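You operate a simulated robot arm through the tools that you are given. There is no shell and no other tool.

You run a simulated robot arm. Do the job below in one go: nothing can be reset, and whatever is moved stays where it is left.

## Task
Move one feeder baseball to the yellow tray, then lock the feeder again.
Fine: the red pin locks the shut slide; set the yellow dial to the balls in the tray.

Only the result counts: the job must be done as asked and must still hold three seconds after the hand-in. Knocking over, shifting, dropping, spilling or breaking anything else fails it.

## Robot
A 6-joint arm with a two-finger gripper, fixed in place. Base frame: the origin is at the foot of the arm, x ahead of it, y to its left, z up. Units: cm, rad, N and s.
With the tool pointing down near the work surface it reaches from about 38 to 86 cm from the base axis. Its first joint turns from -2.897 to 2.897 rad. Payload 2.45 kg.
Tool frame: the origin (TCP) lies between the finger pads and is the grasp point; the fingertips stand 2 cm ahead of it; z points along the fingers, y is the line along which they close. Largest opening 14 cm; the body of the gripper starts 16.8 cm behind the TCP.
Orientation is told as [roll, pitch, yaw] about the base's x, y, z axes, in that order, counted from this pose: with the fingers straight down and closing along the base's y, the tool's x points along the base's -x, its y along +y and its z along -z.

## Interface
- The arm moves only by the tool send_rows. Its argument "deltas" is a list of rows, each an object of numbers (a shift or turn left out is 0, a gripper value left out holds the last): "x", "y", "z": the shift along the tool's x, y, z in cm; "wx", "wy", "wz": the turn, a rotation vector about the tool's x, y, z in rad; "fingers": the gripper command, from -1 (fully open) to 1 (shut), values between in proportion. In form: [{"x": .., "y": .., "z": .., "wx": .., "wy": .., "wz": .., "fingers": ..}, ...]. A call has 1 to 20 rows; each row shifts and turns the commanded pose from where the row before left it, along the tool's axes as they then stand. Each row takes 0.2 s and may step no farther than 5 cm and 0.15 rad from the row before; otherwise, or with a gripper value out of range, the whole call is refused. Where a pose cannot be reached the arm comes as near as it can. A force on the tool above 50 N (or 10 N above the force at the start of the call, whichever is more), or a blocked arm, ends the call early, and 0.2 s more pass. Each finger travels about 4.5 cm/s and halts on what it meets, pressing with about 33 N; the grip force reading is that of the motor and also rises with nothing between the fingers. The clock runs only during rows and for 0.2 s after the last one: add rows that do not move to give the fingers time. The reply holds the time, the measured pose of the TCP, the force on the tool along the base axes, the opening and the grip force, in the units named above and with some noise, with the torque about the TCP (base axes, N m) and any sound that the robot's microphone picked up.
- Cameras (640 x 400 px; columns grow to the right, rows downward): "scene" is fixed at [41.52, 65.88, 159.44]; the picture's right is [-0.93, -0.38, 0.00], its down [-0.22, 0.54, -0.81] and it looks along [0.31, -0.75, -0.59] (base axes); focal length 350 px, centre (320, 200). "wrist" rides on the gripper at [7.8, 1.1, -20.9] in the tool frame; the picture's right is [-0.14, 0.99, 0.00], its down [-0.92, -0.13, -0.37] and it looks along [-0.36, -0.05, 0.93] (tool axes); focal length 280 px, centre (320, 200). There is no depth. A picture from a camera that has moved, and an enlarged one, comes with that camera's place and axes in the base frame and with its lens. The place of the scene camera against the robot may be out by one fixed shift of up to 2.5 cm in any direction.
- grab_frame(camera): a new picture of that camera. The clock stands still meanwhile.
- slide_trunk(by): slides the trunk up (or, below 0, down) by that many cm; the arm rides with it, the base frame stays. It gives what a move gives, with no picture.
- enlarge(camera, box): a new picture of the part [left, top, right, bottom] of that camera's present view, enlarged. The clock stands still meanwhile.
- sign_off(): hands the job in; it is judged then, once.

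Places have to be worked out from the pictures, the camera data and where the tool is seen. Open the gripper and draw the arm clear of the work before you hand the job in, unless the task says otherwise.

The tools are called after "Request:" as a command line: name --argument value ..., lists and objects as JSON in quotes. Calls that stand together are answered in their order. send_rows: Moves the arm, as the interface text tells. Its arguments: {"type":"object","properties":{"deltas":{"type":"array","items":{"type":"object","properties":{"x":{"type":"number"},"y":{"type":"number"},"z":{"type":"number"},"wx":{"type":"number"},"wy":{"type":"number"},"wz":{"type":"number"},"fingers":{"type":"number"}}}}},"required":["deltas"]} The other tools are called the same way: slide_trunk (by) slides the trunk up or down; grab_frame (camera) takes a picture; enlarge (camera, box) takes an enlarged picture of a part of a camera's view; sign_off () hands the job in.

At the start:

```text
t: 0.0
position: [57.56, 8.41, 128.86]
tool_rot: [0.001, -0.001, 0.0]
force: [-0.7, -0.7, 0.5]
torque: [0.02, -0.02, 0.01]
width: 14.0
gripper_force: 0.1
trunk travel left (down, up): [-12.5, 10.5]
```

scene: 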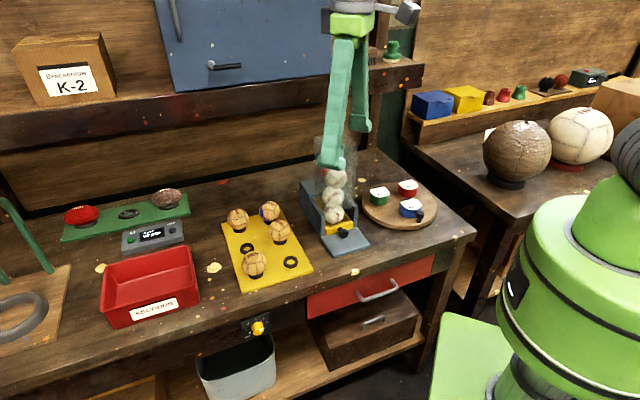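
wrist: 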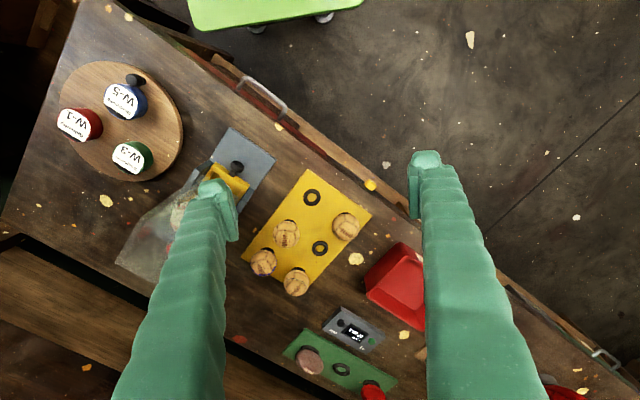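

I start by looking closer at the feeder, the tray and the surroundings from both cameras.

Request:
enlarge --camera "scene" --box '[280, 130, 440, 260]'

Request:
enlarge --camera "scene" --box '[200, 180, 340, 350]'

Request:
enlarge --camera "wrist" --box '[40, 50, 300, 290]'

Request:
enlarge --camera "wrist" --box '[220, 150, 440, 400]'

Request:
enlarge --camera "scene" --box '[40, 170, 220, 340]'

```text
3.08 times, centred on (360, 195) of scene
camera zoom: at [41.52, 65.88, 159.44], right [-0.93, -0.38, 0.0], down [-0.22, 0.54, -0.81], along [0.31, -0.75, -0.59], focal length 1077 px, centre (197, 215)
```

zoom: 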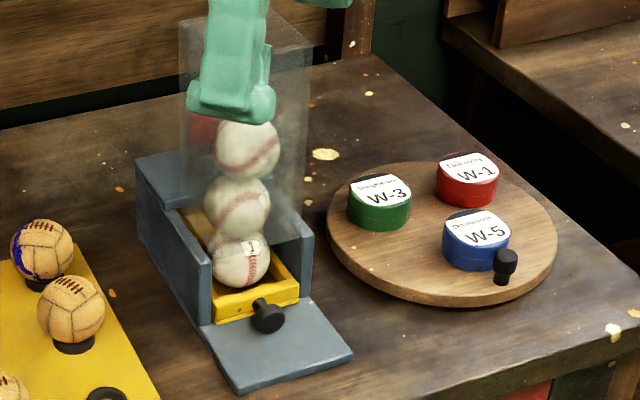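

```text
2.35 times, centred on (270, 265) of scene
camera zoom: at [41.52, 65.88, 159.44], right [-0.93, -0.38, 0.0], down [-0.22, 0.54, -0.81], along [0.31, -0.75, -0.59], focal length 824 px, centre (438, 47)
```

zoom: 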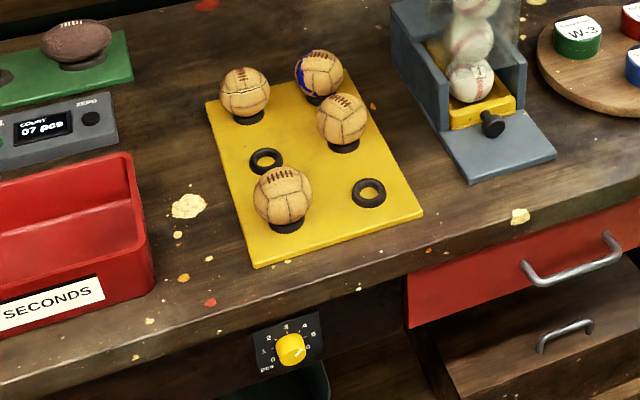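

```text
1.67 times, centred on (170, 170) of wrist
camera zoom: at [49.75, 9.41, 149.79], right [0.14, 0.99, 0.0], down [0.92, -0.13, 0.37], along [0.36, -0.05, -0.93], focal length 467 px, centre (570, 250)
```

zoom: 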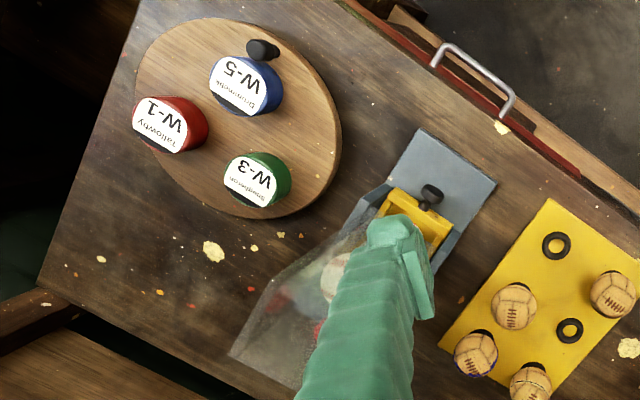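

```text
1.60 times, centred on (330, 275) of wrist
camera zoom: at [49.75, 9.41, 149.79], right [0.14, 0.99, 0.0], down [0.92, -0.13, 0.37], along [0.36, -0.05, -0.93], focal length 449 px, centre (304, 80)
```

zoom: 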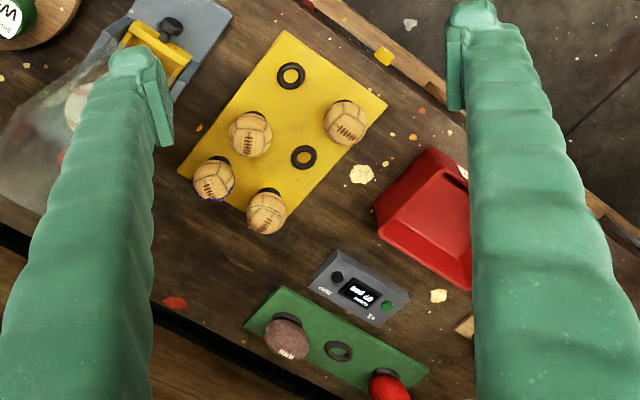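

```text
2.35 times, centred on (130, 255) of scene
camera zoom: at [41.52, 65.88, 159.44], right [-0.93, -0.38, 0.0], down [-0.22, 0.54, -0.81], along [0.31, -0.75, -0.59], focal length 824 px, centre (767, 71)
```

zoom: 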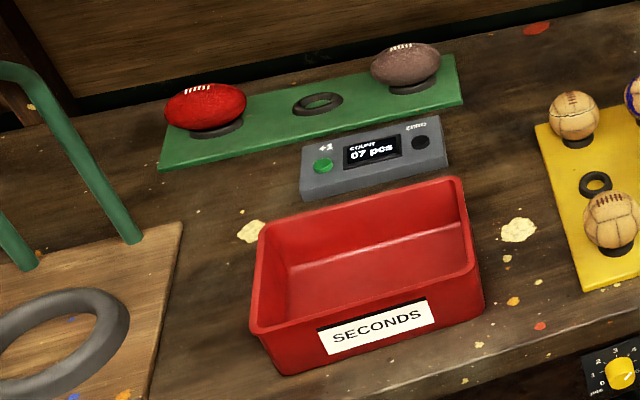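

The feeder sits around (65, -14), with its top near z 115. I move the gripper towards it at a safe height so the wrist camera can see it and the scene camera view clears.

Request:
send_rows --deltas '[{"y": -5}, {"y": -5}, {"y": -5}, {"y": -5, "x": 3}, {"x": 5}, {}]'

Request:
grab_frame --camera "wrist"

Request:
grab_frame --camera "scene"

```text
refused: row 4 steps farther than a row can; nothing moved
```

```text
taken
camera wrist: at [49.75, 9.41, 149.79], right [0.14, 0.99, 0.0], down [0.92, -0.13, 0.37], along [0.36, -0.05, -0.93], focal length 280 px, centre (320, 200)
```

wrist: 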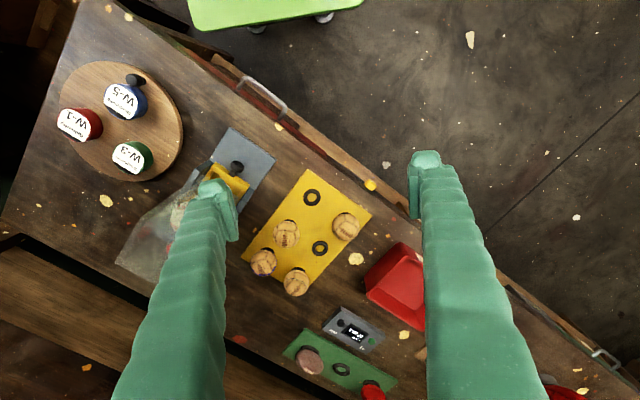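

```text
taken
```

scene: 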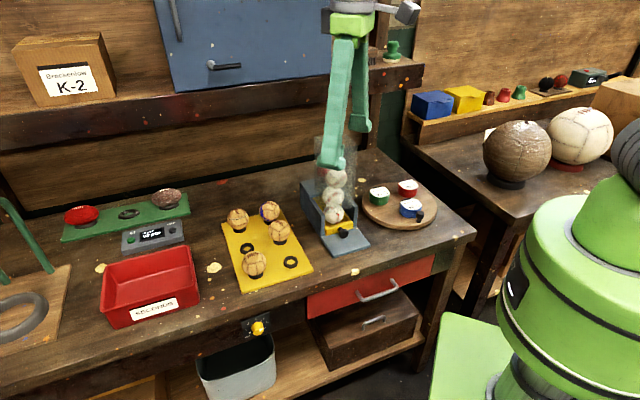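

The row was refused because it combined two shifts over 5 cm. I'll split the shifts and move again at the same safe height.

Request:
send_rows --deltas '[{"y": -4.5}, {"y": -4.5}, {"y": -4.5}, {"y": -4.5}, {"x": 4}, {"x": 4}, {}]'

Request:
grab_frame --camera "wrist"

Request:
grab_frame --camera "scene"

```text
t: 1.6
position: [49.53, -9.66, 128.94]
tool_rot: [0.0, -0.001, 0.001]
force: [0.5, 0.0, 0.1]
torque: [0.01, 0.01, -0.02]
width: 14.01
gripper_force: 0.0
trunk travel left (down, up): [-12.5, 10.5]
```

```text
taken
camera wrist: at [41.63, -8.62, 149.95], right [0.14, 0.99, 0.0], down [0.92, -0.13, 0.37], along [0.36, -0.05, -0.93], focal length 280 px, centre (320, 200)
```

wrist: 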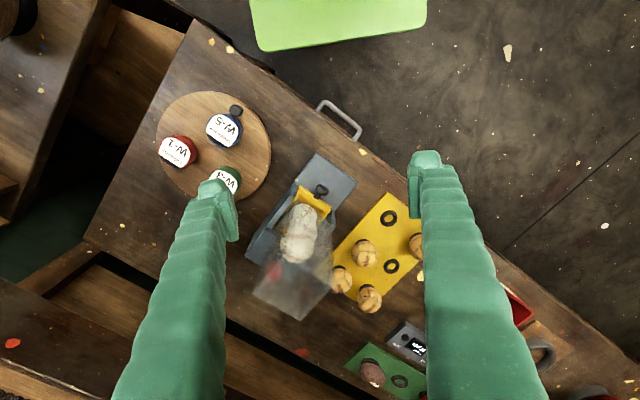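

```text
taken
```

scene: 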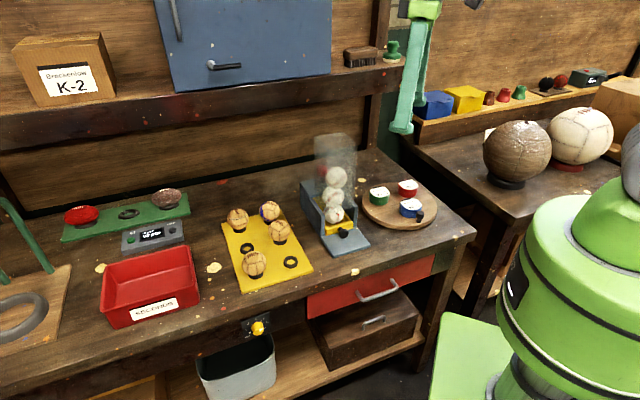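

Now the feeder is unobstructed in both views. I zoom in to understand its parts.

Request:
enlarge --camera "scene" --box '[285, 125, 385, 260]'

Request:
enlarge --camera "wrist" --box '[230, 140, 370, 330]'

Request:
enlarge --camera "scene" --box '[235, 305, 285, 340]'

```text
2.96 times, centred on (335, 192) of scene
camera zoom: at [41.52, 65.88, 159.44], right [-0.93, -0.38, 0.0], down [-0.22, 0.54, -0.81], along [0.31, -0.75, -0.59], focal length 1037 px, centre (276, 222)
```

zoom: 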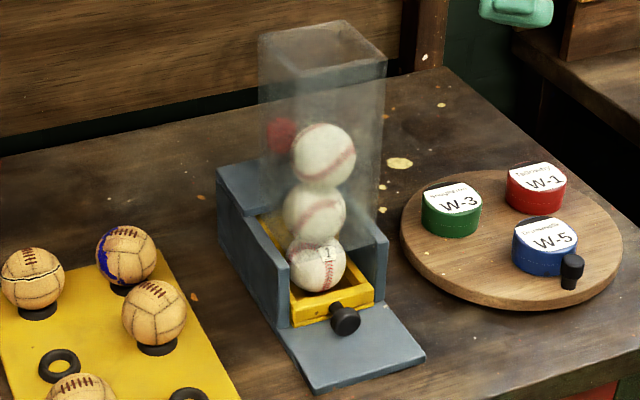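

```text
2.11 times, centred on (300, 235) of wrist
camera zoom: at [41.63, -8.62, 149.95], right [0.14, 0.99, 0.0], down [0.92, -0.13, 0.37], along [0.36, -0.05, -0.93], focal length 590 px, centre (362, 126)
```

zoom: 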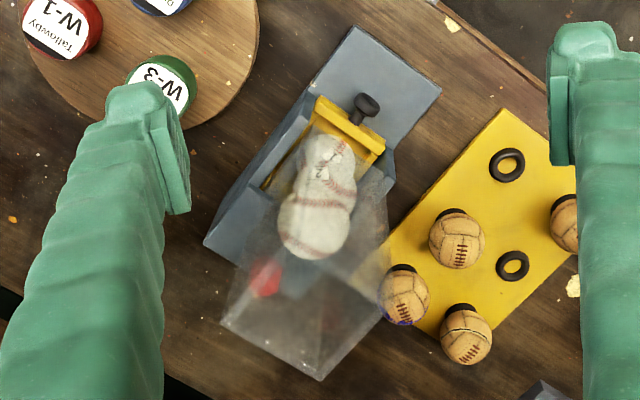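

```text
11.43 times, centred on (260, 322) of scene
camera zoom: at [41.52, 65.88, 159.44], right [-0.93, -0.38, 0.0], down [-0.22, 0.54, -0.81], along [0.31, -0.75, -0.59], focal length 4001 px, centre (1006, -1200)
```

zoom: 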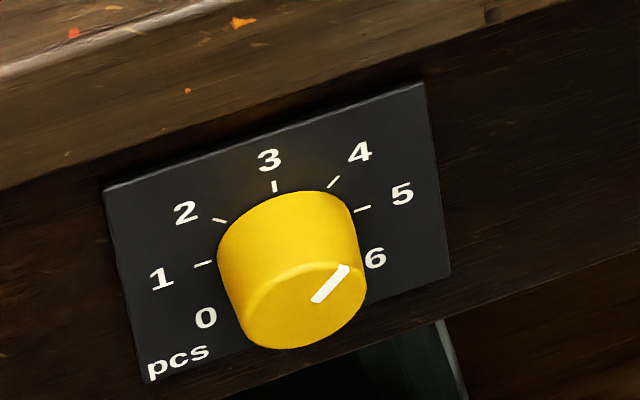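

Pointer on the dial reads 4 now (45° per step) and the tray holds 4 balls. The red pin head seems to be at about (75, -23, 101) behind the hopper; I swing the camera to the right side of the feeder, staying clear, to see the pin from the side.

Request:
send_rows --deltas '[{"x": 3.6, "y": -3.4}, {"x": 3.6, "y": -3.4}, {"wz": -0.15}, {"wz": -0.15}, {"wz": -0.15}, {"wz": -0.15}, {"wz": -0.15}, {"y": -4.5}, {"y": -4.5}, {"y": -4.5}, {"y": -4.5}, {"y": -4.5}, {"z": 4.5}, {"z": 4.5}, {"z": 4}, {"wy": -0.125}, {"wy": -0.125}, {"wy": -0.125}, {"wy": -0.125}, {}]'

Request:
grab_frame --camera "wrist"

Request:
grab_frame --camera "scene"

```text
t: 5.8
position: [57.74, -32.74, 115.56]
tool_rot: [0.0, -0.501, 0.749]
force: [0.3, 0.7, 0.2]
torque: [0.0, -0.02, 0.0]
width: 14.01
gripper_force: 0.1
trunk travel left (down, up): [-12.5, 10.5]
```

```text
taken
camera wrist: at [44.58, -43.59, 130.4], right [-0.59, 0.81, 0.07], down [0.55, 0.34, 0.77], along [0.6, 0.48, -0.64], focal length 280 px, centre (320, 200)
```

wrist: 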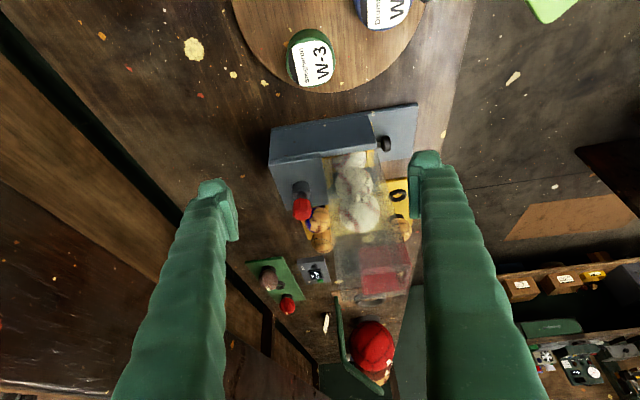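

```text
taken
```

scene: 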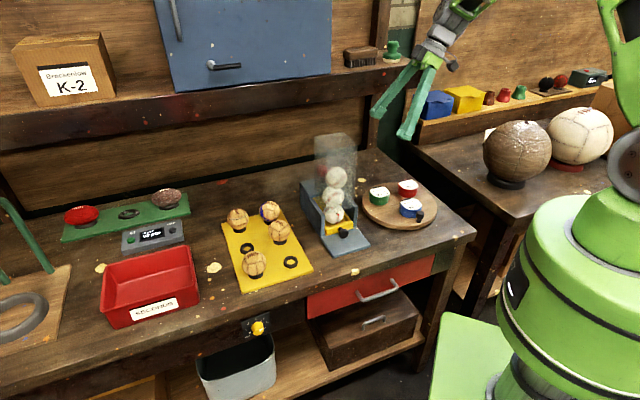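

The picture is upside down (image down is up in the world). I zoom in on the feeder in this side view.

Request:
enlarge --camera "wrist" --box '[250, 90, 430, 310]'

Request:
enlarge --camera "wrist" --box '[260, 140, 360, 240]'

```text
1.82 times, centred on (340, 200) of wrist
camera zoom: at [44.58, -43.59, 130.4], right [-0.59, 0.81, 0.07], down [0.55, 0.34, 0.77], along [0.6, 0.48, -0.64], focal length 510 px, centre (284, 200)
```

zoom: 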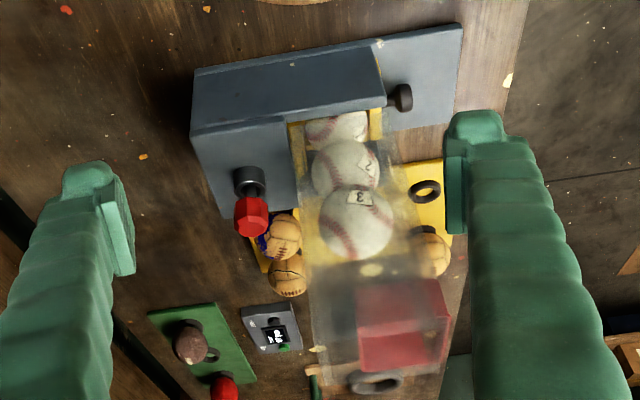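

```text
4.00 times, centred on (310, 190) of wrist
camera zoom: at [44.58, -43.59, 130.4], right [-0.59, 0.81, 0.07], down [0.55, 0.34, 0.77], along [0.6, 0.48, -0.64], focal length 1122 px, centre (360, 240)
```

zoom: 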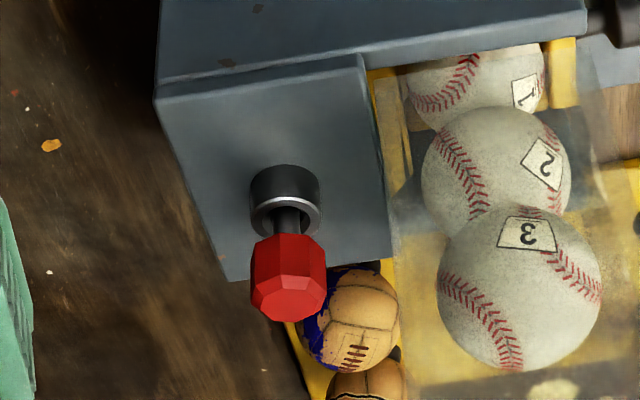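

The pin is vertical, with an octagonal red head (~3 cm) at about (75.2, -23.0, 101), in a collar on the rear cover. I level the tool, rise, turn it square to the feeder and move above the pin for a closer look.

Request:
send_rows --deltas '[{"wy": 0.125}, {"wy": 0.125}, {"wy": 0.125}, {"wy": 0.125}, {"z": -5}, {"z": -5}, {"z": -5}, {"wz": 0.15}, {"wz": 0.15}, {"wz": 0.15}, {"wz": 0.15}, {"wz": 0.15}, {"wz": 0.15}, {"wz": 0.15}, {"wz": 0.15}, {"wz": 0.15}, {"wz": 0.15}, {"wz": 0.015}, {}]'

Request:
send_rows --deltas '[{"x": -3}, {"x": -2.8}, {"y": 4.8}, {"y": 4.8}, {"y": 4.8}, {"y": 4.7}, {}]'

Request:
grab_frame --camera "wrist"

Request:
grab_frame --camera "scene"

```text
t: 9.8
position: [57.88, -32.78, 130.68]
tool_rot: [-0.001, 0.002, -0.767]
force: [0.0, -0.3, -0.3]
torque: [0.0, -0.05, -0.01]
width: 14.01
gripper_force: 0.1
trunk travel left (down, up): [-12.5, 10.5]
```

```text
t: 11.4
position: [74.81, -23.33, 130.45]
tool_rot: [-0.001, -0.001, -0.766]
force: [-0.1, 0.2, -0.2]
torque: [-0.01, -0.03, 0.02]
width: 13.97
gripper_force: 0.1
trunk travel left (down, up): [-12.5, 10.5]
```

```text
taken
camera wrist: at [69.81, -17.12, 151.54], right [0.79, 0.62, 0.0], down [0.58, -0.73, 0.37], along [0.23, -0.29, -0.93], focal length 280 px, centre (320, 200)
```

wrist: 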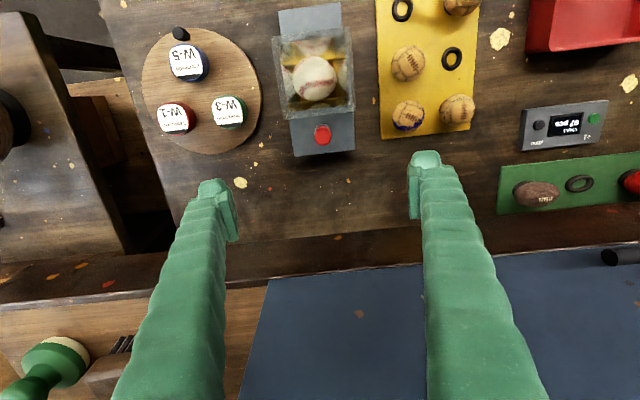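

```text
taken
```

scene: 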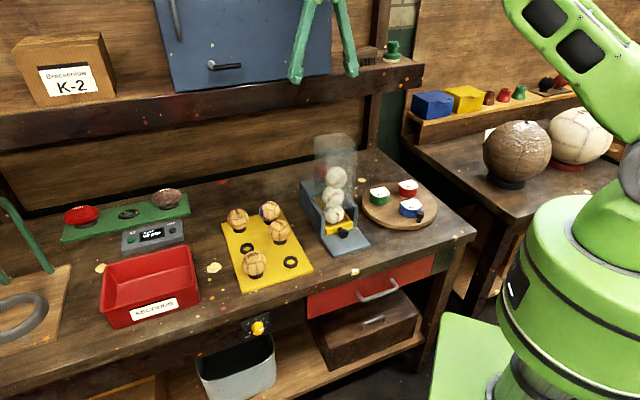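

The tool is now square to the feeder and above the pin. I zoom in on feeder, tray and pin from here for measurements.

Request:
enlarge --camera "wrist" --box '[240, 0, 400, 170]'

Request:
enlarge --camera "wrist" --box '[360, 0, 520, 150]'

```text
2.35 times, centred on (320, 85) of wrist
camera zoom: at [69.81, -17.12, 151.54], right [0.79, 0.62, 0.0], down [0.58, -0.73, 0.37], along [0.23, -0.29, -0.93], focal length 660 px, centre (320, 471)
```

zoom: 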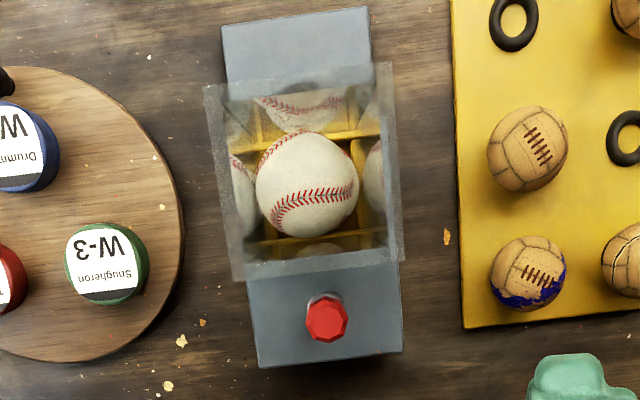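

```text
2.67 times, centred on (440, 75) of wrist
camera zoom: at [69.81, -17.12, 151.54], right [0.79, 0.62, 0.0], down [0.58, -0.73, 0.37], along [0.23, -0.29, -0.93], focal length 748 px, centre (0, 533)
```

zoom: 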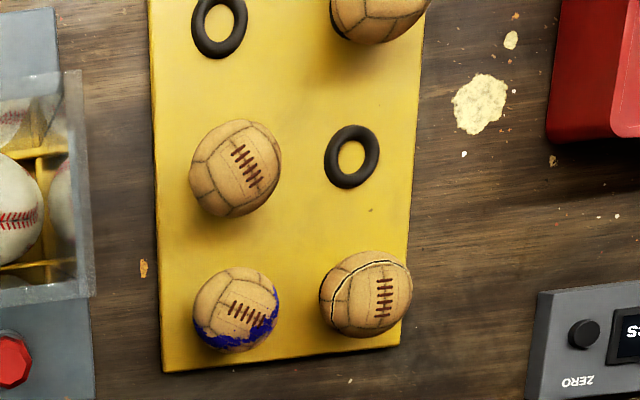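

Pin axis estimated at 0.4 cm along tool +y and 0.2 cm along tool +x from the TCP. I correct, narrow the fingers to ~7 cm, descend to z≈111 and check.

Request:
send_rows --deltas '[{"y": 0.4, "x": 0.2, "fingers": 0.0}, {"z": 4.8}, {"z": 4.8}, {"z": 4.8}, {"z": 4.8}, {}, {}]'

Request:
grab_frame --camera "wrist"

Request:
enlarge --camera "scene" --box '[270, 80, 390, 230]'

```text
t: 13.0
position: [74.88, -22.83, 111.45]
tool_rot: [-0.002, -0.001, -0.765]
force: [-0.8, 0.0, 0.2]
torque: [0.01, 0.01, 0.02]
width: 7.01
gripper_force: 0.0
trunk travel left (down, up): [-12.5, 10.5]
```

```text
taken
camera wrist: at [69.74, -16.62, 132.53], right [0.79, 0.62, 0.0], down [0.58, -0.73, 0.37], along [0.23, -0.29, -0.93], focal length 280 px, centre (320, 200)
```

wrist: 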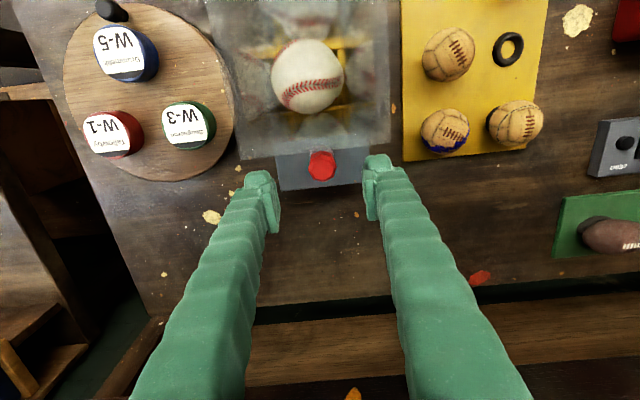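

```text
2.67 times, centred on (330, 155) of scene
camera zoom: at [41.52, 65.88, 159.44], right [-0.93, -0.38, 0.0], down [-0.22, 0.54, -0.81], along [0.31, -0.75, -0.59], focal length 934 px, centre (293, 320)
```

zoom: 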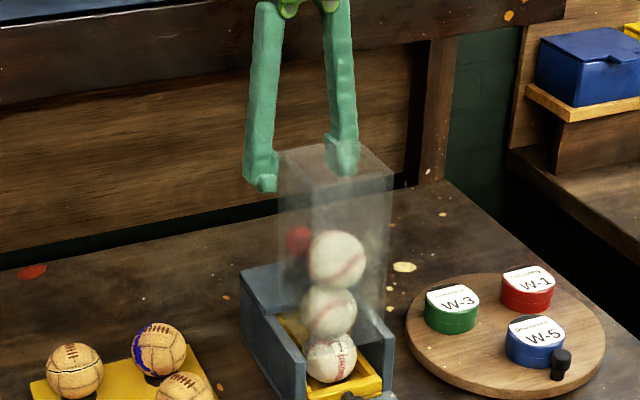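

The pin lines up within ~0.1 cm of the TCP. I descend to z≈101.5 around the head, then check before closing.

Request:
send_rows --deltas '[{"z": 4, "x": -0.1}, {"z": 3}, {"z": 2}, {"z": 0.9}, {}]'

Request:
grab_frame --camera "wrist"

Request:
enlarge --camera "scene" --box '[270, 80, 390, 230]'

```text
t: 14.2
position: [75.31, -22.94, 101.6]
tool_rot: [0.002, 0.0, -0.764]
force: [-0.1, 0.3, 0.2]
torque: [-0.03, -0.03, -0.01]
width: 6.97
gripper_force: 0.3
trunk travel left (down, up): [-12.5, 10.5]
```

```text
taken
camera wrist: at [70.3, -16.79, 122.67], right [0.79, 0.62, 0.0], down [0.58, -0.73, 0.37], along [0.23, -0.29, -0.93], focal length 280 px, centre (320, 200)
```

wrist: 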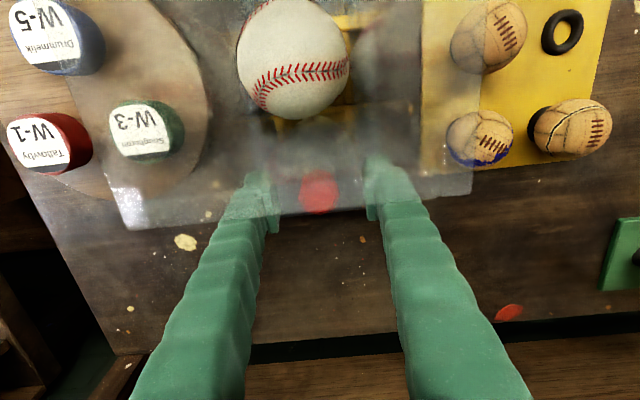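

```text
2.67 times, centred on (330, 155) of scene
camera zoom: at [41.52, 65.88, 159.44], right [-0.93, -0.38, 0.0], down [-0.22, 0.54, -0.81], along [0.31, -0.75, -0.59], focal length 934 px, centre (293, 320)
```

zoom: 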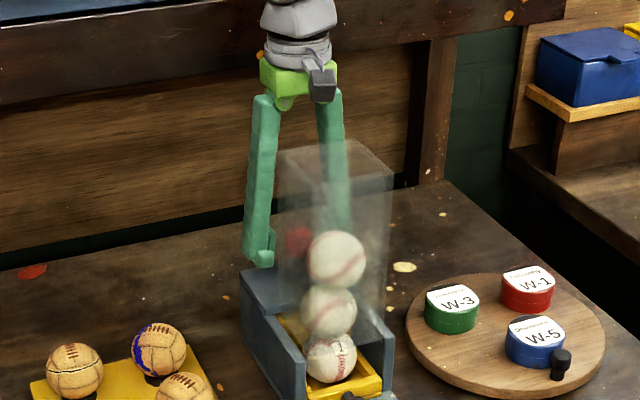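

The head lies centred between the fingers with no contact. I close on it.

Request:
send_rows --deltas '[{"fingers": 1}, {}, {}, {}, {}, {}]'

Request:
enlarge --camera "wrist" --box '[220, 130, 420, 255]'

```text
t: 15.6
position: [75.31, -22.85, 101.74]
tool_rot: [0.0, -0.001, -0.765]
force: [-0.2, -0.4, 0.5]
torque: [-0.05, 0.03, 0.01]
width: 3.0
gripper_force: 33.1
trunk travel left (down, up): [-12.5, 10.5]
```

```text
3.20 times, centred on (320, 192) of wrist
camera zoom: at [70.32, -16.8, 122.68], right [0.79, 0.62, 0.0], down [0.58, -0.73, 0.37], along [0.23, -0.29, -0.93], focal length 897 px, centre (320, 224)
```

zoom: 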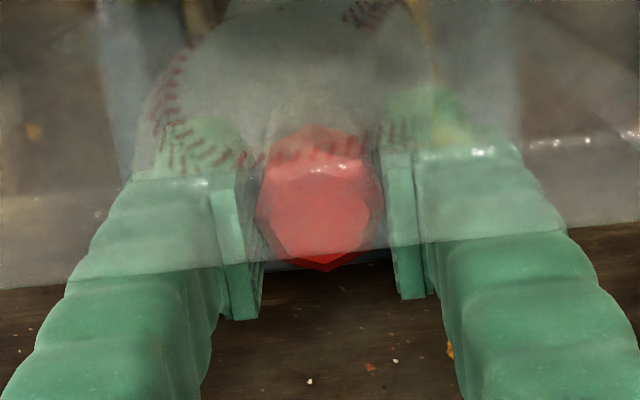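

The head is gripped (3.0 cm). I lift slowly and watch the force to learn how the pin behaves.

Request:
send_rows --deltas '[{"z": -0.5}, {"z": -0.5}, {"z": -0.5}, {"z": -0.5}, {}]'

Request:
enlarge --camera "scene" --box '[270, 80, 390, 230]'

```text
t: 16.8
position: [75.29, -22.78, 103.72]
tool_rot: [0.0, 0.0, -0.765]
force: [-0.5, 0.7, -0.7]
torque: [0.01, -0.02, 0.03]
width: 2.98
gripper_force: 33.1
trunk travel left (down, up): [-12.5, 10.5]
```

```text
2.67 times, centred on (330, 155) of scene
camera zoom: at [41.52, 65.88, 159.44], right [-0.93, -0.38, 0.0], down [-0.22, 0.54, -0.81], along [0.31, -0.75, -0.59], focal length 934 px, centre (293, 320)
```

zoom: 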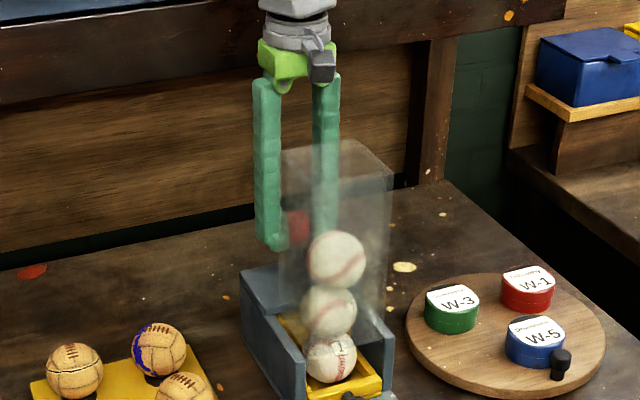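

The pin came up 2 cm with almost no resistance. I keep lifting in small steps to see whether it is captive or free.

Request:
send_rows --deltas '[{"z": -0.5}, {"z": -0.5}, {"z": -0.5}, {"z": -0.5}, {"z": -0.5}, {"z": -0.5}, {}]'

Request:
grab_frame --camera "wrist"

Request:
enlarge --camera "scene" --box '[270, 80, 390, 230]'

```text
t: 18.4
position: [75.32, -22.68, 106.84]
tool_rot: [0.0, 0.0, -0.766]
force: [-0.7, 0.2, -0.6]
torque: [-0.01, 0.01, 0.02]
width: 2.97
gripper_force: 33.1
trunk travel left (down, up): [-12.5, 10.5]
```

```text
taken
camera wrist: at [70.36, -16.6, 127.79], right [0.79, 0.62, 0.0], down [0.58, -0.73, 0.37], along [0.23, -0.29, -0.93], focal length 280 px, centre (320, 200)
```

wrist: 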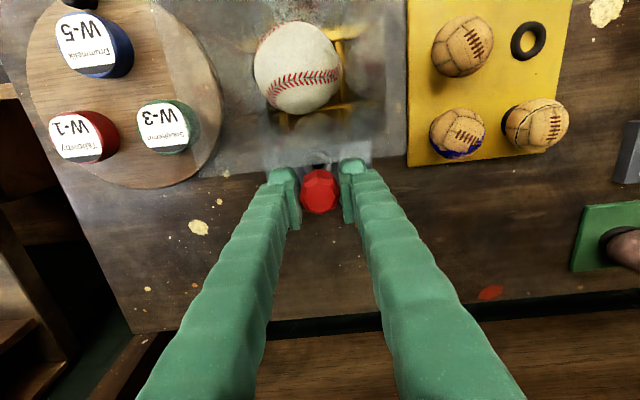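

```text
2.67 times, centred on (330, 155) of scene
camera zoom: at [41.52, 65.88, 159.44], right [-0.93, -0.38, 0.0], down [-0.22, 0.54, -0.81], along [0.31, -0.75, -0.59], focal length 934 px, centre (293, 320)
```

zoom: 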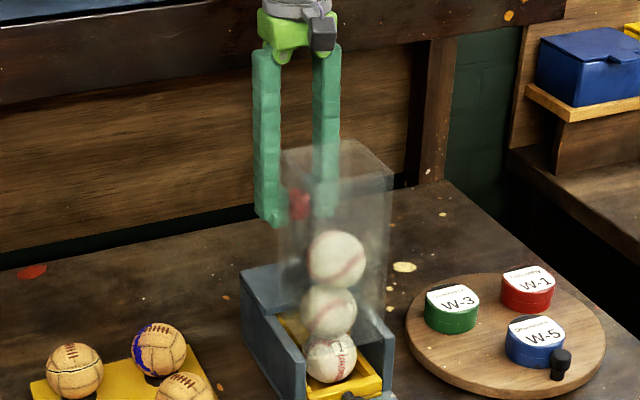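

The pin has come up 5 cm. I zoom in to see its shaft relative to the collar.

Request:
enlarge --camera "wrist" --box '[270, 130, 370, 220]'

Request:
enlarge --camera "scene" --box '[300, 140, 360, 200]'

```text
4.44 times, centred on (320, 175) of wrist
camera zoom: at [70.36, -16.6, 127.79], right [0.79, 0.62, 0.0], down [0.58, -0.73, 0.37], along [0.23, -0.29, -0.93], focal length 1246 px, centre (320, 311)
```

zoom: 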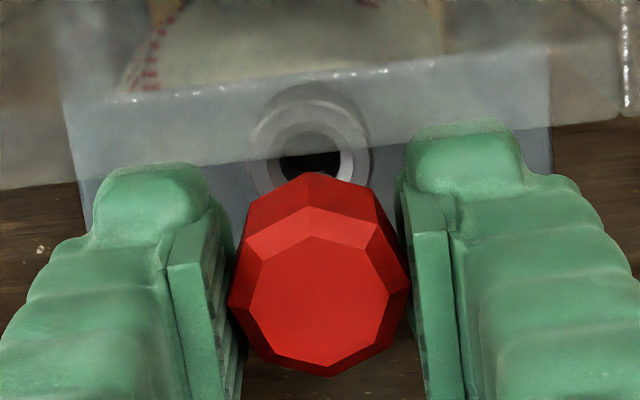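

```text
6.67 times, centred on (330, 170) of scene
camera zoom: at [41.52, 65.88, 159.44], right [-0.93, -0.38, 0.0], down [-0.22, 0.54, -0.81], along [0.31, -0.75, -0.59], focal length 2334 px, centre (253, 400)
```

zoom: 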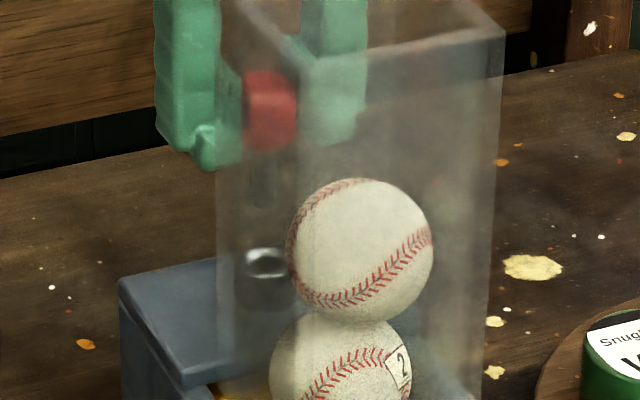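

The pin is a free, removable pin with a short shaft; the collar hole is now empty. Before deciding where to keep it, I examine the slide knob and front in detail.

Request:
enlarge --camera "scene" --box '[315, 200, 375, 255]'

Request:
enlarge --camera "scene" --box '[220, 195, 320, 295]'

```text
7.27 times, centred on (345, 228) of scene
camera zoom: at [41.52, 65.88, 159.44], right [-0.93, -0.38, 0.0], down [-0.22, 0.54, -0.81], along [0.31, -0.75, -0.59], focal length 2546 px, centre (138, 0)
```

zoom: 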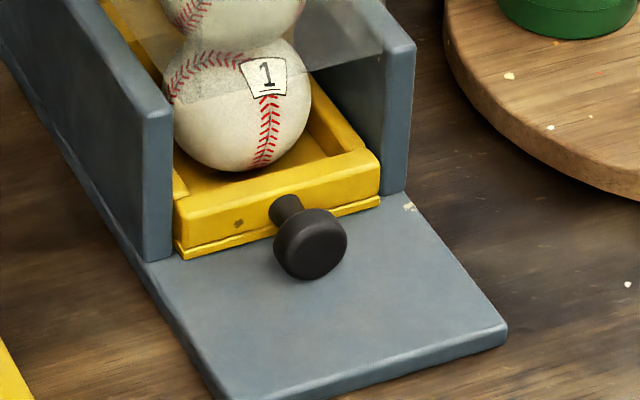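

```text
4.00 times, centred on (270, 245) of scene
camera zoom: at [41.52, 65.88, 159.44], right [-0.93, -0.38, 0.0], down [-0.22, 0.54, -0.81], along [0.31, -0.75, -0.59], focal length 1400 px, centre (520, 20)
```

zoom: 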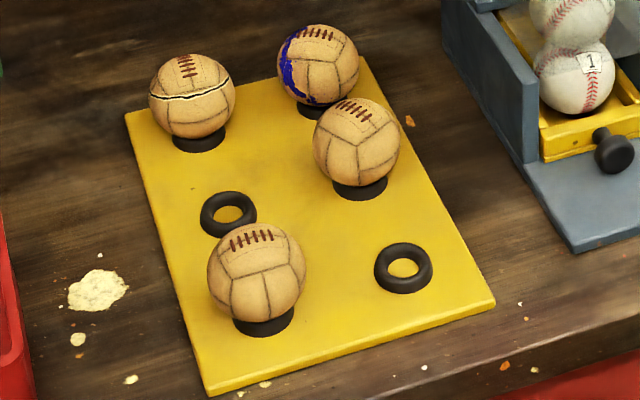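

The pin is loose, so I need to keep it upright for re-insertion; my idea is to hook the slide knob with the pin in hand, open the slide a little, and park the pin back in its collar. First I lift it clear over the hopper and look at the knob from the front, also to measure the pin.

Request:
send_rows --deltas '[{"z": -4.5}, {"z": -4.5}, {"z": -4.5}, {"z": -4.5}, {"x": 5}, {"x": 5}, {"x": 5}, {"x": 5}, {"x": 5}, {"z": 4.5}, {"z": 4.5}, {}]'

Request:
send_rows --deltas '[{"wy": -0.125}, {"wy": -0.125}, {"wy": -0.125}, {"wy": -0.125}, {}]'

Request:
grab_frame --camera "wrist"

Request:
grab_frame --camera "scene"

```text
t: 21.0
position: [57.66, -5.09, 115.61]
tool_rot: [-0.001, 0.002, -0.765]
force: [-0.5, -0.1, -0.1]
torque: [-0.02, -0.04, 0.0]
width: 2.99
gripper_force: 33.4
trunk travel left (down, up): [-12.5, 10.5]
```

```text
t: 22.2
position: [57.39, -5.38, 115.76]
tool_rot: [-0.001, -0.501, -0.765]
force: [0.0, 0.2, -0.5]
torque: [-0.02, -0.01, 0.01]
width: 3.0
gripper_force: 32.7
trunk travel left (down, up): [-12.5, 10.5]
```

```text
taken
camera wrist: at [45.91, 6.99, 130.32], right [0.77, 0.63, 0.07], down [0.37, -0.53, 0.77], along [0.52, -0.57, -0.64], focal length 280 px, centre (320, 200)
```

wrist: 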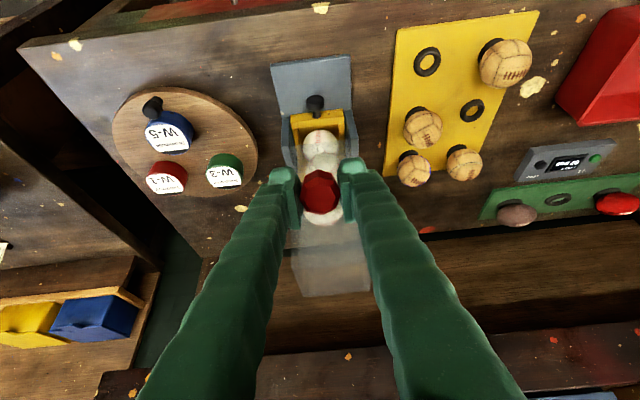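

```text
taken
```

scene: 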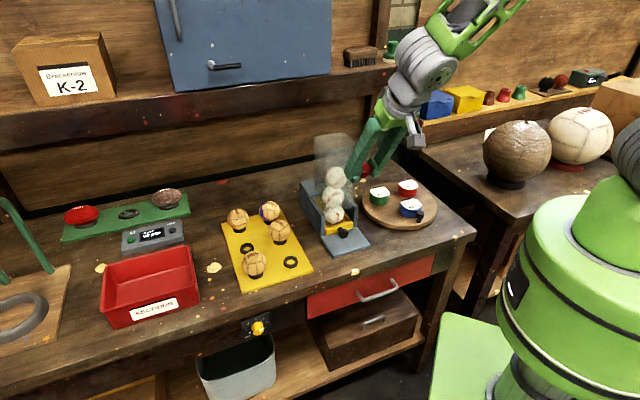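

The view from the front is clear. I zoom on the knob and on the pin in the gripper.

Request:
enlarge --camera "wrist" --box '[260, 40, 370, 160]'

Request:
enlarge --camera "scene" --box '[330, 110, 430, 200]'

Request:
enlarge --camera "wrist" --box '[270, 140, 370, 240]'

```text
3.33 times, centred on (315, 100) of wrist
camera zoom: at [45.91, 6.99, 130.32], right [0.77, 0.63, 0.07], down [0.37, -0.53, 0.77], along [0.52, -0.57, -0.64], focal length 935 px, centre (337, 533)
```

zoom: 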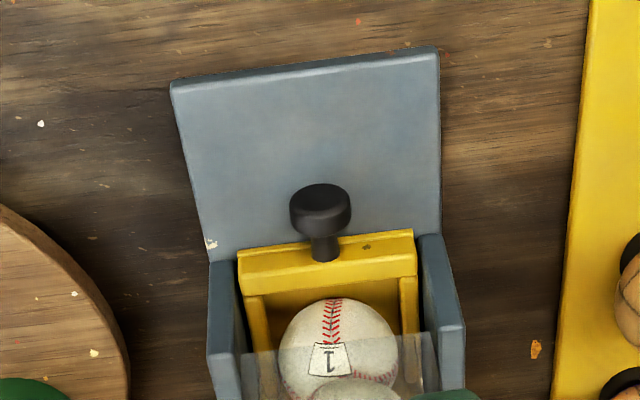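

```text
4.44 times, centred on (380, 155) of scene
camera zoom: at [41.52, 65.88, 159.44], right [-0.93, -0.38, 0.0], down [-0.22, 0.54, -0.81], along [0.31, -0.75, -0.59], focal length 1556 px, centre (53, 400)
```

zoom: 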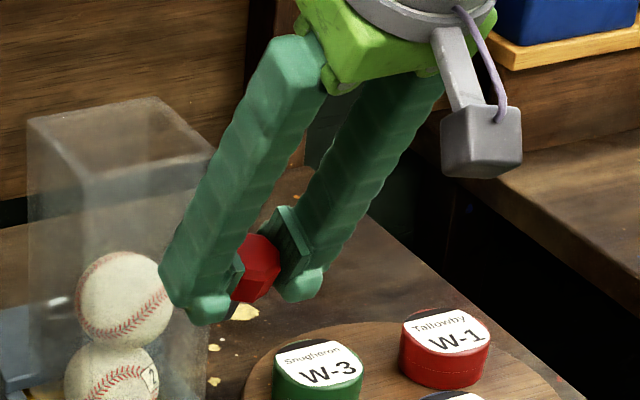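

```text
4.00 times, centred on (320, 190) of wrist
camera zoom: at [45.91, 6.99, 130.32], right [0.77, 0.63, 0.07], down [0.37, -0.53, 0.77], along [0.52, -0.57, -0.64], focal length 1122 px, centre (320, 240)
```

zoom: 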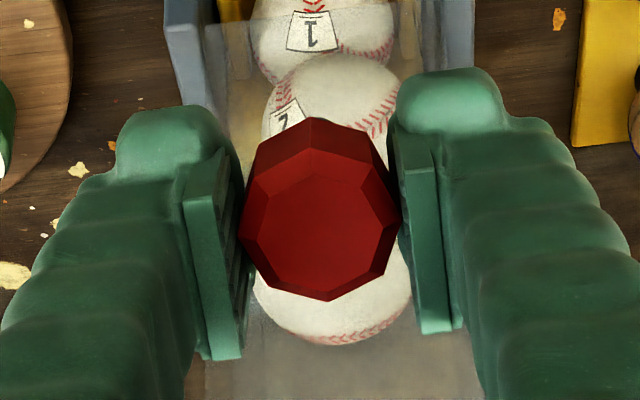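

Knob face is at about (63.3, -11.3, 87.9), with a ~1.9 cm gap behind its flange (b≈54.5–56.3 in feeder axis) and the base plate top about z 86.3. I level the tool again to see the pin shaft length in the scene camera.

Request:
send_rows --deltas '[{"wy": 0.125}, {"wy": 0.125}, {"wy": 0.125}, {"wy": 0.125}, {}]'

Request:
enlarge --camera "scene" --box '[340, 90, 420, 190]'

Request:
grab_frame --camera "scene"

```text
t: 23.4
position: [57.39, -5.35, 115.72]
tool_rot: [-0.001, 0.001, -0.764]
force: [0.3, 0.3, 0.0]
torque: [0.01, 0.03, -0.03]
width: 2.99
gripper_force: 32.8
trunk travel left (down, up): [-12.5, 10.5]
```

```text
4.00 times, centred on (380, 140) of scene
camera zoom: at [41.52, 65.88, 159.44], right [-0.93, -0.38, 0.0], down [-0.22, 0.54, -0.81], along [0.31, -0.75, -0.59], focal length 1400 px, centre (80, 440)
```

zoom: 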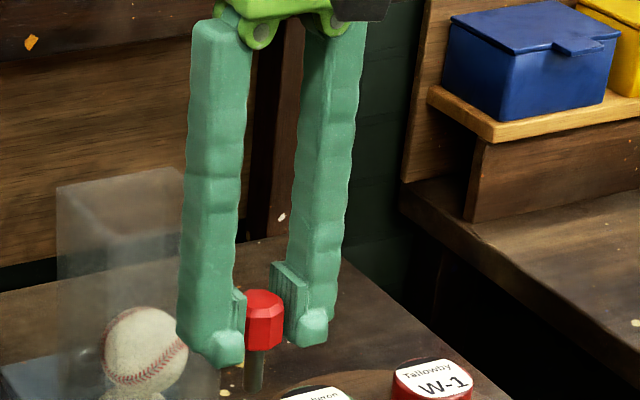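

```text
taken
```

scene: 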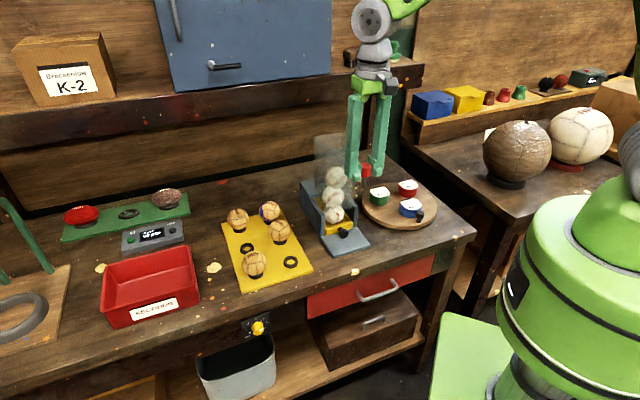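

The pin's tip is ~4.6 cm below the TCP and pin dia ~1.1 cm. I tilt the tool ~0.35 rad so the hand stays off the hopper, and come down in front of it for the hook behind the knob flange, stopping above to check.

Request:
send_rows --deltas '[{"wy": -0.12}, {"wy": -0.12}, {"wy": -0.11}, {"x": 0.44, "y": 0.25, "z": 4.82}, {"x": 0.44, "y": 0.25, "z": 4.82}, {"x": 0.44, "y": 0.25, "z": 4.82}, {"x": 0.44, "y": 0.25, "z": 4.82}, {}]'

Request:
grab_frame --camera "wrist"

Request:
enlarge --camera "scene" --box '[300, 150, 400, 250]'

```text
t: 25.2
position: [61.57, -8.39, 96.9]
tool_rot: [0.0, -0.351, -0.764]
force: [0.0, 0.2, -0.4]
torque: [0.01, -0.01, -0.02]
width: 2.99
gripper_force: 33.3
trunk travel left (down, up): [-12.5, 10.5]
```

```text
taken
camera wrist: at [51.69, 2.43, 114.06], right [0.78, 0.63, 0.05], down [0.44, -0.6, 0.66], along [0.44, -0.49, -0.75], focal length 280 px, centre (320, 200)
```

wrist: 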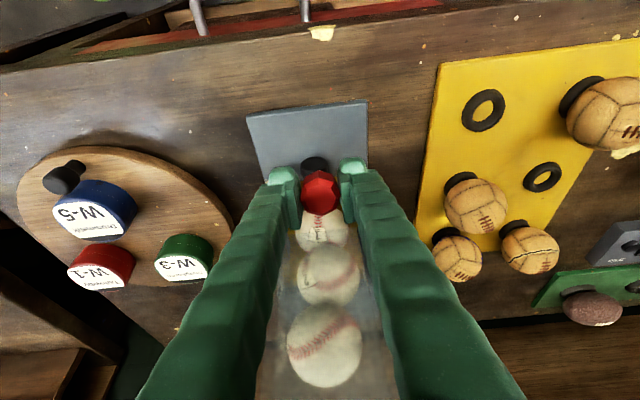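

```text
4.00 times, centred on (350, 200) of scene
camera zoom: at [41.52, 65.88, 159.44], right [-0.93, -0.38, 0.0], down [-0.22, 0.54, -0.81], along [0.31, -0.75, -0.59], focal length 1400 px, centre (200, 200)
```

zoom: 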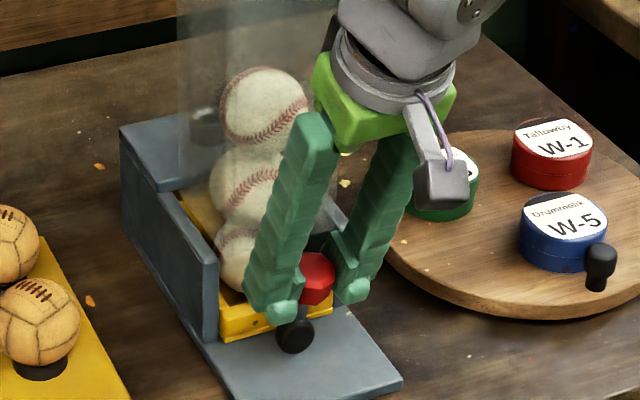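

The pin tip is in front of and above the knob. I shift 0.3 cm to the side, lower to just above flange height and move over the gap, then check.

Request:
send_rows --deltas '[{"x": -0.67, "y": 0.31, "z": 1.58}, {"x": -0.68, "z": 1.57}, {"x": -0.73, "z": 0.27}, {"x": -0.73, "z": 0.27}, {}]'

Request:
grab_frame --camera "wrist"

Request:
enlarge --camera "scene" --box '[315, 190, 375, 250]'

```text
t: 26.4
position: [64.51, -10.46, 94.63]
tool_rot: [0.0, -0.35, -0.763]
force: [-13.3, 13.2, 1.3]
torque: [0.61, 0.61, -0.01]
width: 3.02
gripper_force: 33.0
trunk travel left (down, up): [-12.5, 10.5]
```

```text
taken
camera wrist: at [54.66, 0.21, 111.63], right [0.78, 0.63, 0.05], down [0.45, -0.6, 0.66], along [0.44, -0.49, -0.75], focal length 280 px, centre (320, 200)
```

wrist: 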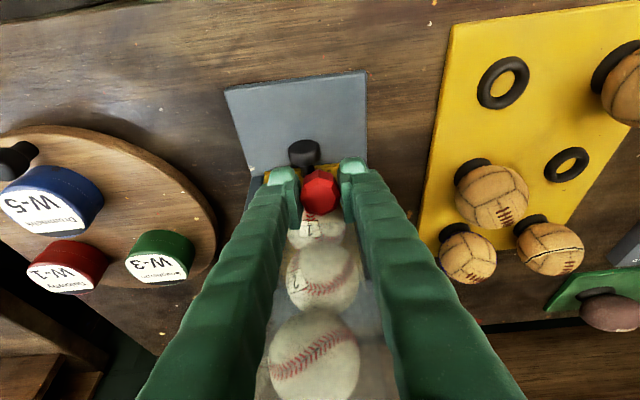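

```text
6.67 times, centred on (345, 220) of scene
camera zoom: at [41.52, 65.88, 159.44], right [-0.93, -0.38, 0.0], down [-0.22, 0.54, -0.81], along [0.31, -0.75, -0.59], focal length 2334 px, centre (153, 67)
```

zoom: 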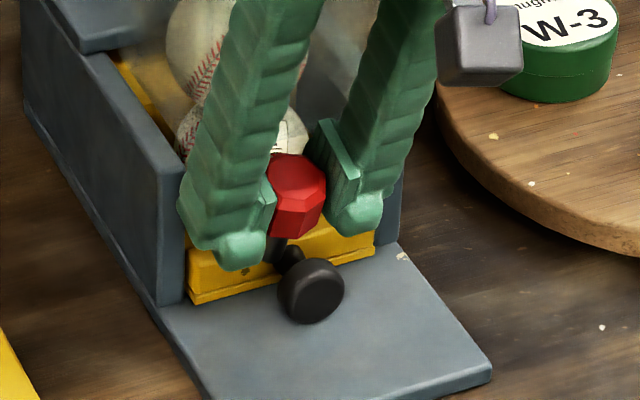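

The force (~19 N toward the front, acting at the tip) shows the pin tip touching the slide's front wall, so the wall is nearer/higher than estimated. I back off 0.6 cm and look again.

Request:
send_rows --deltas '[{"x": 0.56, "z": -0.21}, {}]'

Request:
enlarge --camera "wrist" --box '[270, 120, 370, 220]'

Request:
enlarge --camera "scene" --box '[330, 210, 365, 245]'

```text
t: 27.0
position: [64.32, -10.21, 94.63]
tool_rot: [0.0, -0.351, -0.764]
force: [0.6, -0.4, -1.0]
torque: [0.02, 0.01, 0.0]
width: 3.0
gripper_force: 32.9
trunk travel left (down, up): [-12.5, 10.5]
```

```text
4.00 times, centred on (320, 170) of wrist
camera zoom: at [54.52, 0.59, 111.63], right [0.78, 0.63, 0.05], down [0.44, -0.6, 0.66], along [0.44, -0.49, -0.75], focal length 1122 px, centre (320, 320)
```

zoom: 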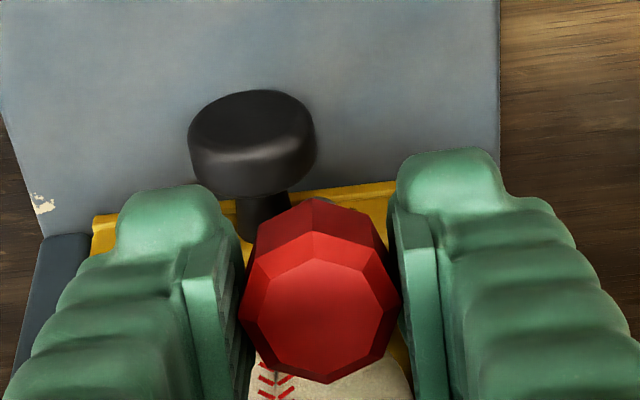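

```text
11.43 times, centred on (348, 228) of scene
camera zoom: at [41.52, 65.88, 159.44], right [-0.93, -0.38, 0.0], down [-0.22, 0.54, -0.81], along [0.31, -0.75, -0.59], focal length 4001 px, centre (6, -114)
```

zoom: 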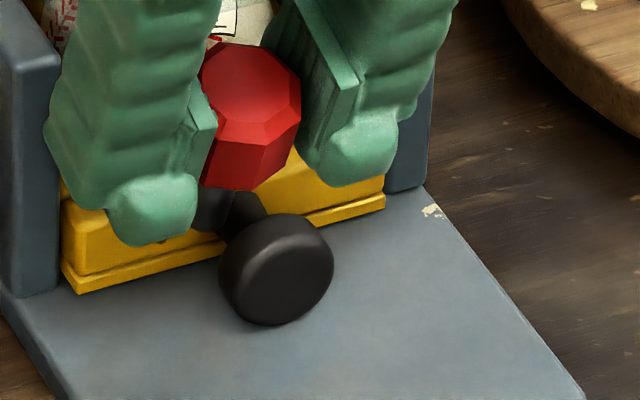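

Relieved, no contact now. Flange back is near b≈53.95 and the wall near 55.65; I centre the tip in that gap beside the stem and lower it in small steps.

Request:
send_rows --deltas '[{"x": -0.14, "y": -0.14, "z": 0.05}, {"x": 0.137, "z": 0.376}, {"x": 0.137, "z": 0.376}, {}]'

```text
t: 28.0
position: [64.31, -10.31, 93.81]
tool_rot: [0.002, -0.35, -0.765]
force: [4.9, 4.7, 3.4]
torque: [0.16, -0.25, 0.1]
width: 3.0
gripper_force: 32.3
trunk travel left (down, up): [-12.5, 10.5]
```

The side force at the tip shows it touching the stem, so the knob axis sits ~0.8 cm higher relative to the pin tip than I assumed. I raise 0.6 cm, centre the pin above the stem (still below the flange top), and check.

Request:
send_rows --deltas '[{"x": -0.206, "z": -0.563}, {"y": -0.7}, {"y": -0.7}, {}]'

Request:
enlarge --camera "wrist" --box '[270, 120, 370, 220]'

Request:
enlarge --camera "scene" --box '[330, 210, 365, 245]'

```text
t: 29.0
position: [63.37, -11.32, 94.41]
tool_rot: [0.002, -0.352, -0.764]
force: [14.0, 15.2, 17.3]
torque: [0.58, -1.02, 0.32]
width: 3.15
gripper_force: 32.6
trunk travel left (down, up): [-12.5, 10.5]
```

```text
4.00 times, centred on (320, 170) of wrist
camera zoom: at [53.53, -0.55, 111.45], right [0.78, 0.63, 0.05], down [0.44, -0.6, 0.66], along [0.45, -0.49, -0.75], focal length 1122 px, centre (320, 320)
```

zoom: 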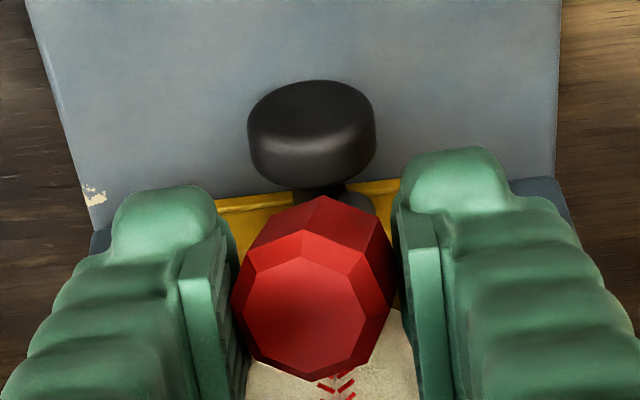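

```text
11.43 times, centred on (348, 228) of scene
camera zoom: at [41.52, 65.88, 159.44], right [-0.93, -0.38, 0.0], down [-0.22, 0.54, -0.81], along [0.31, -0.75, -0.59], focal length 4001 px, centre (6, -114)
```

zoom: 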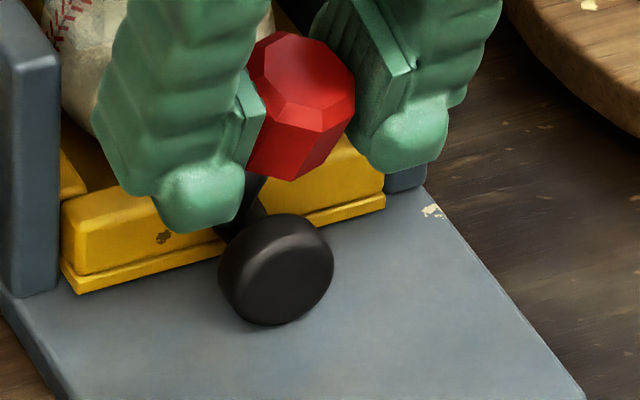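

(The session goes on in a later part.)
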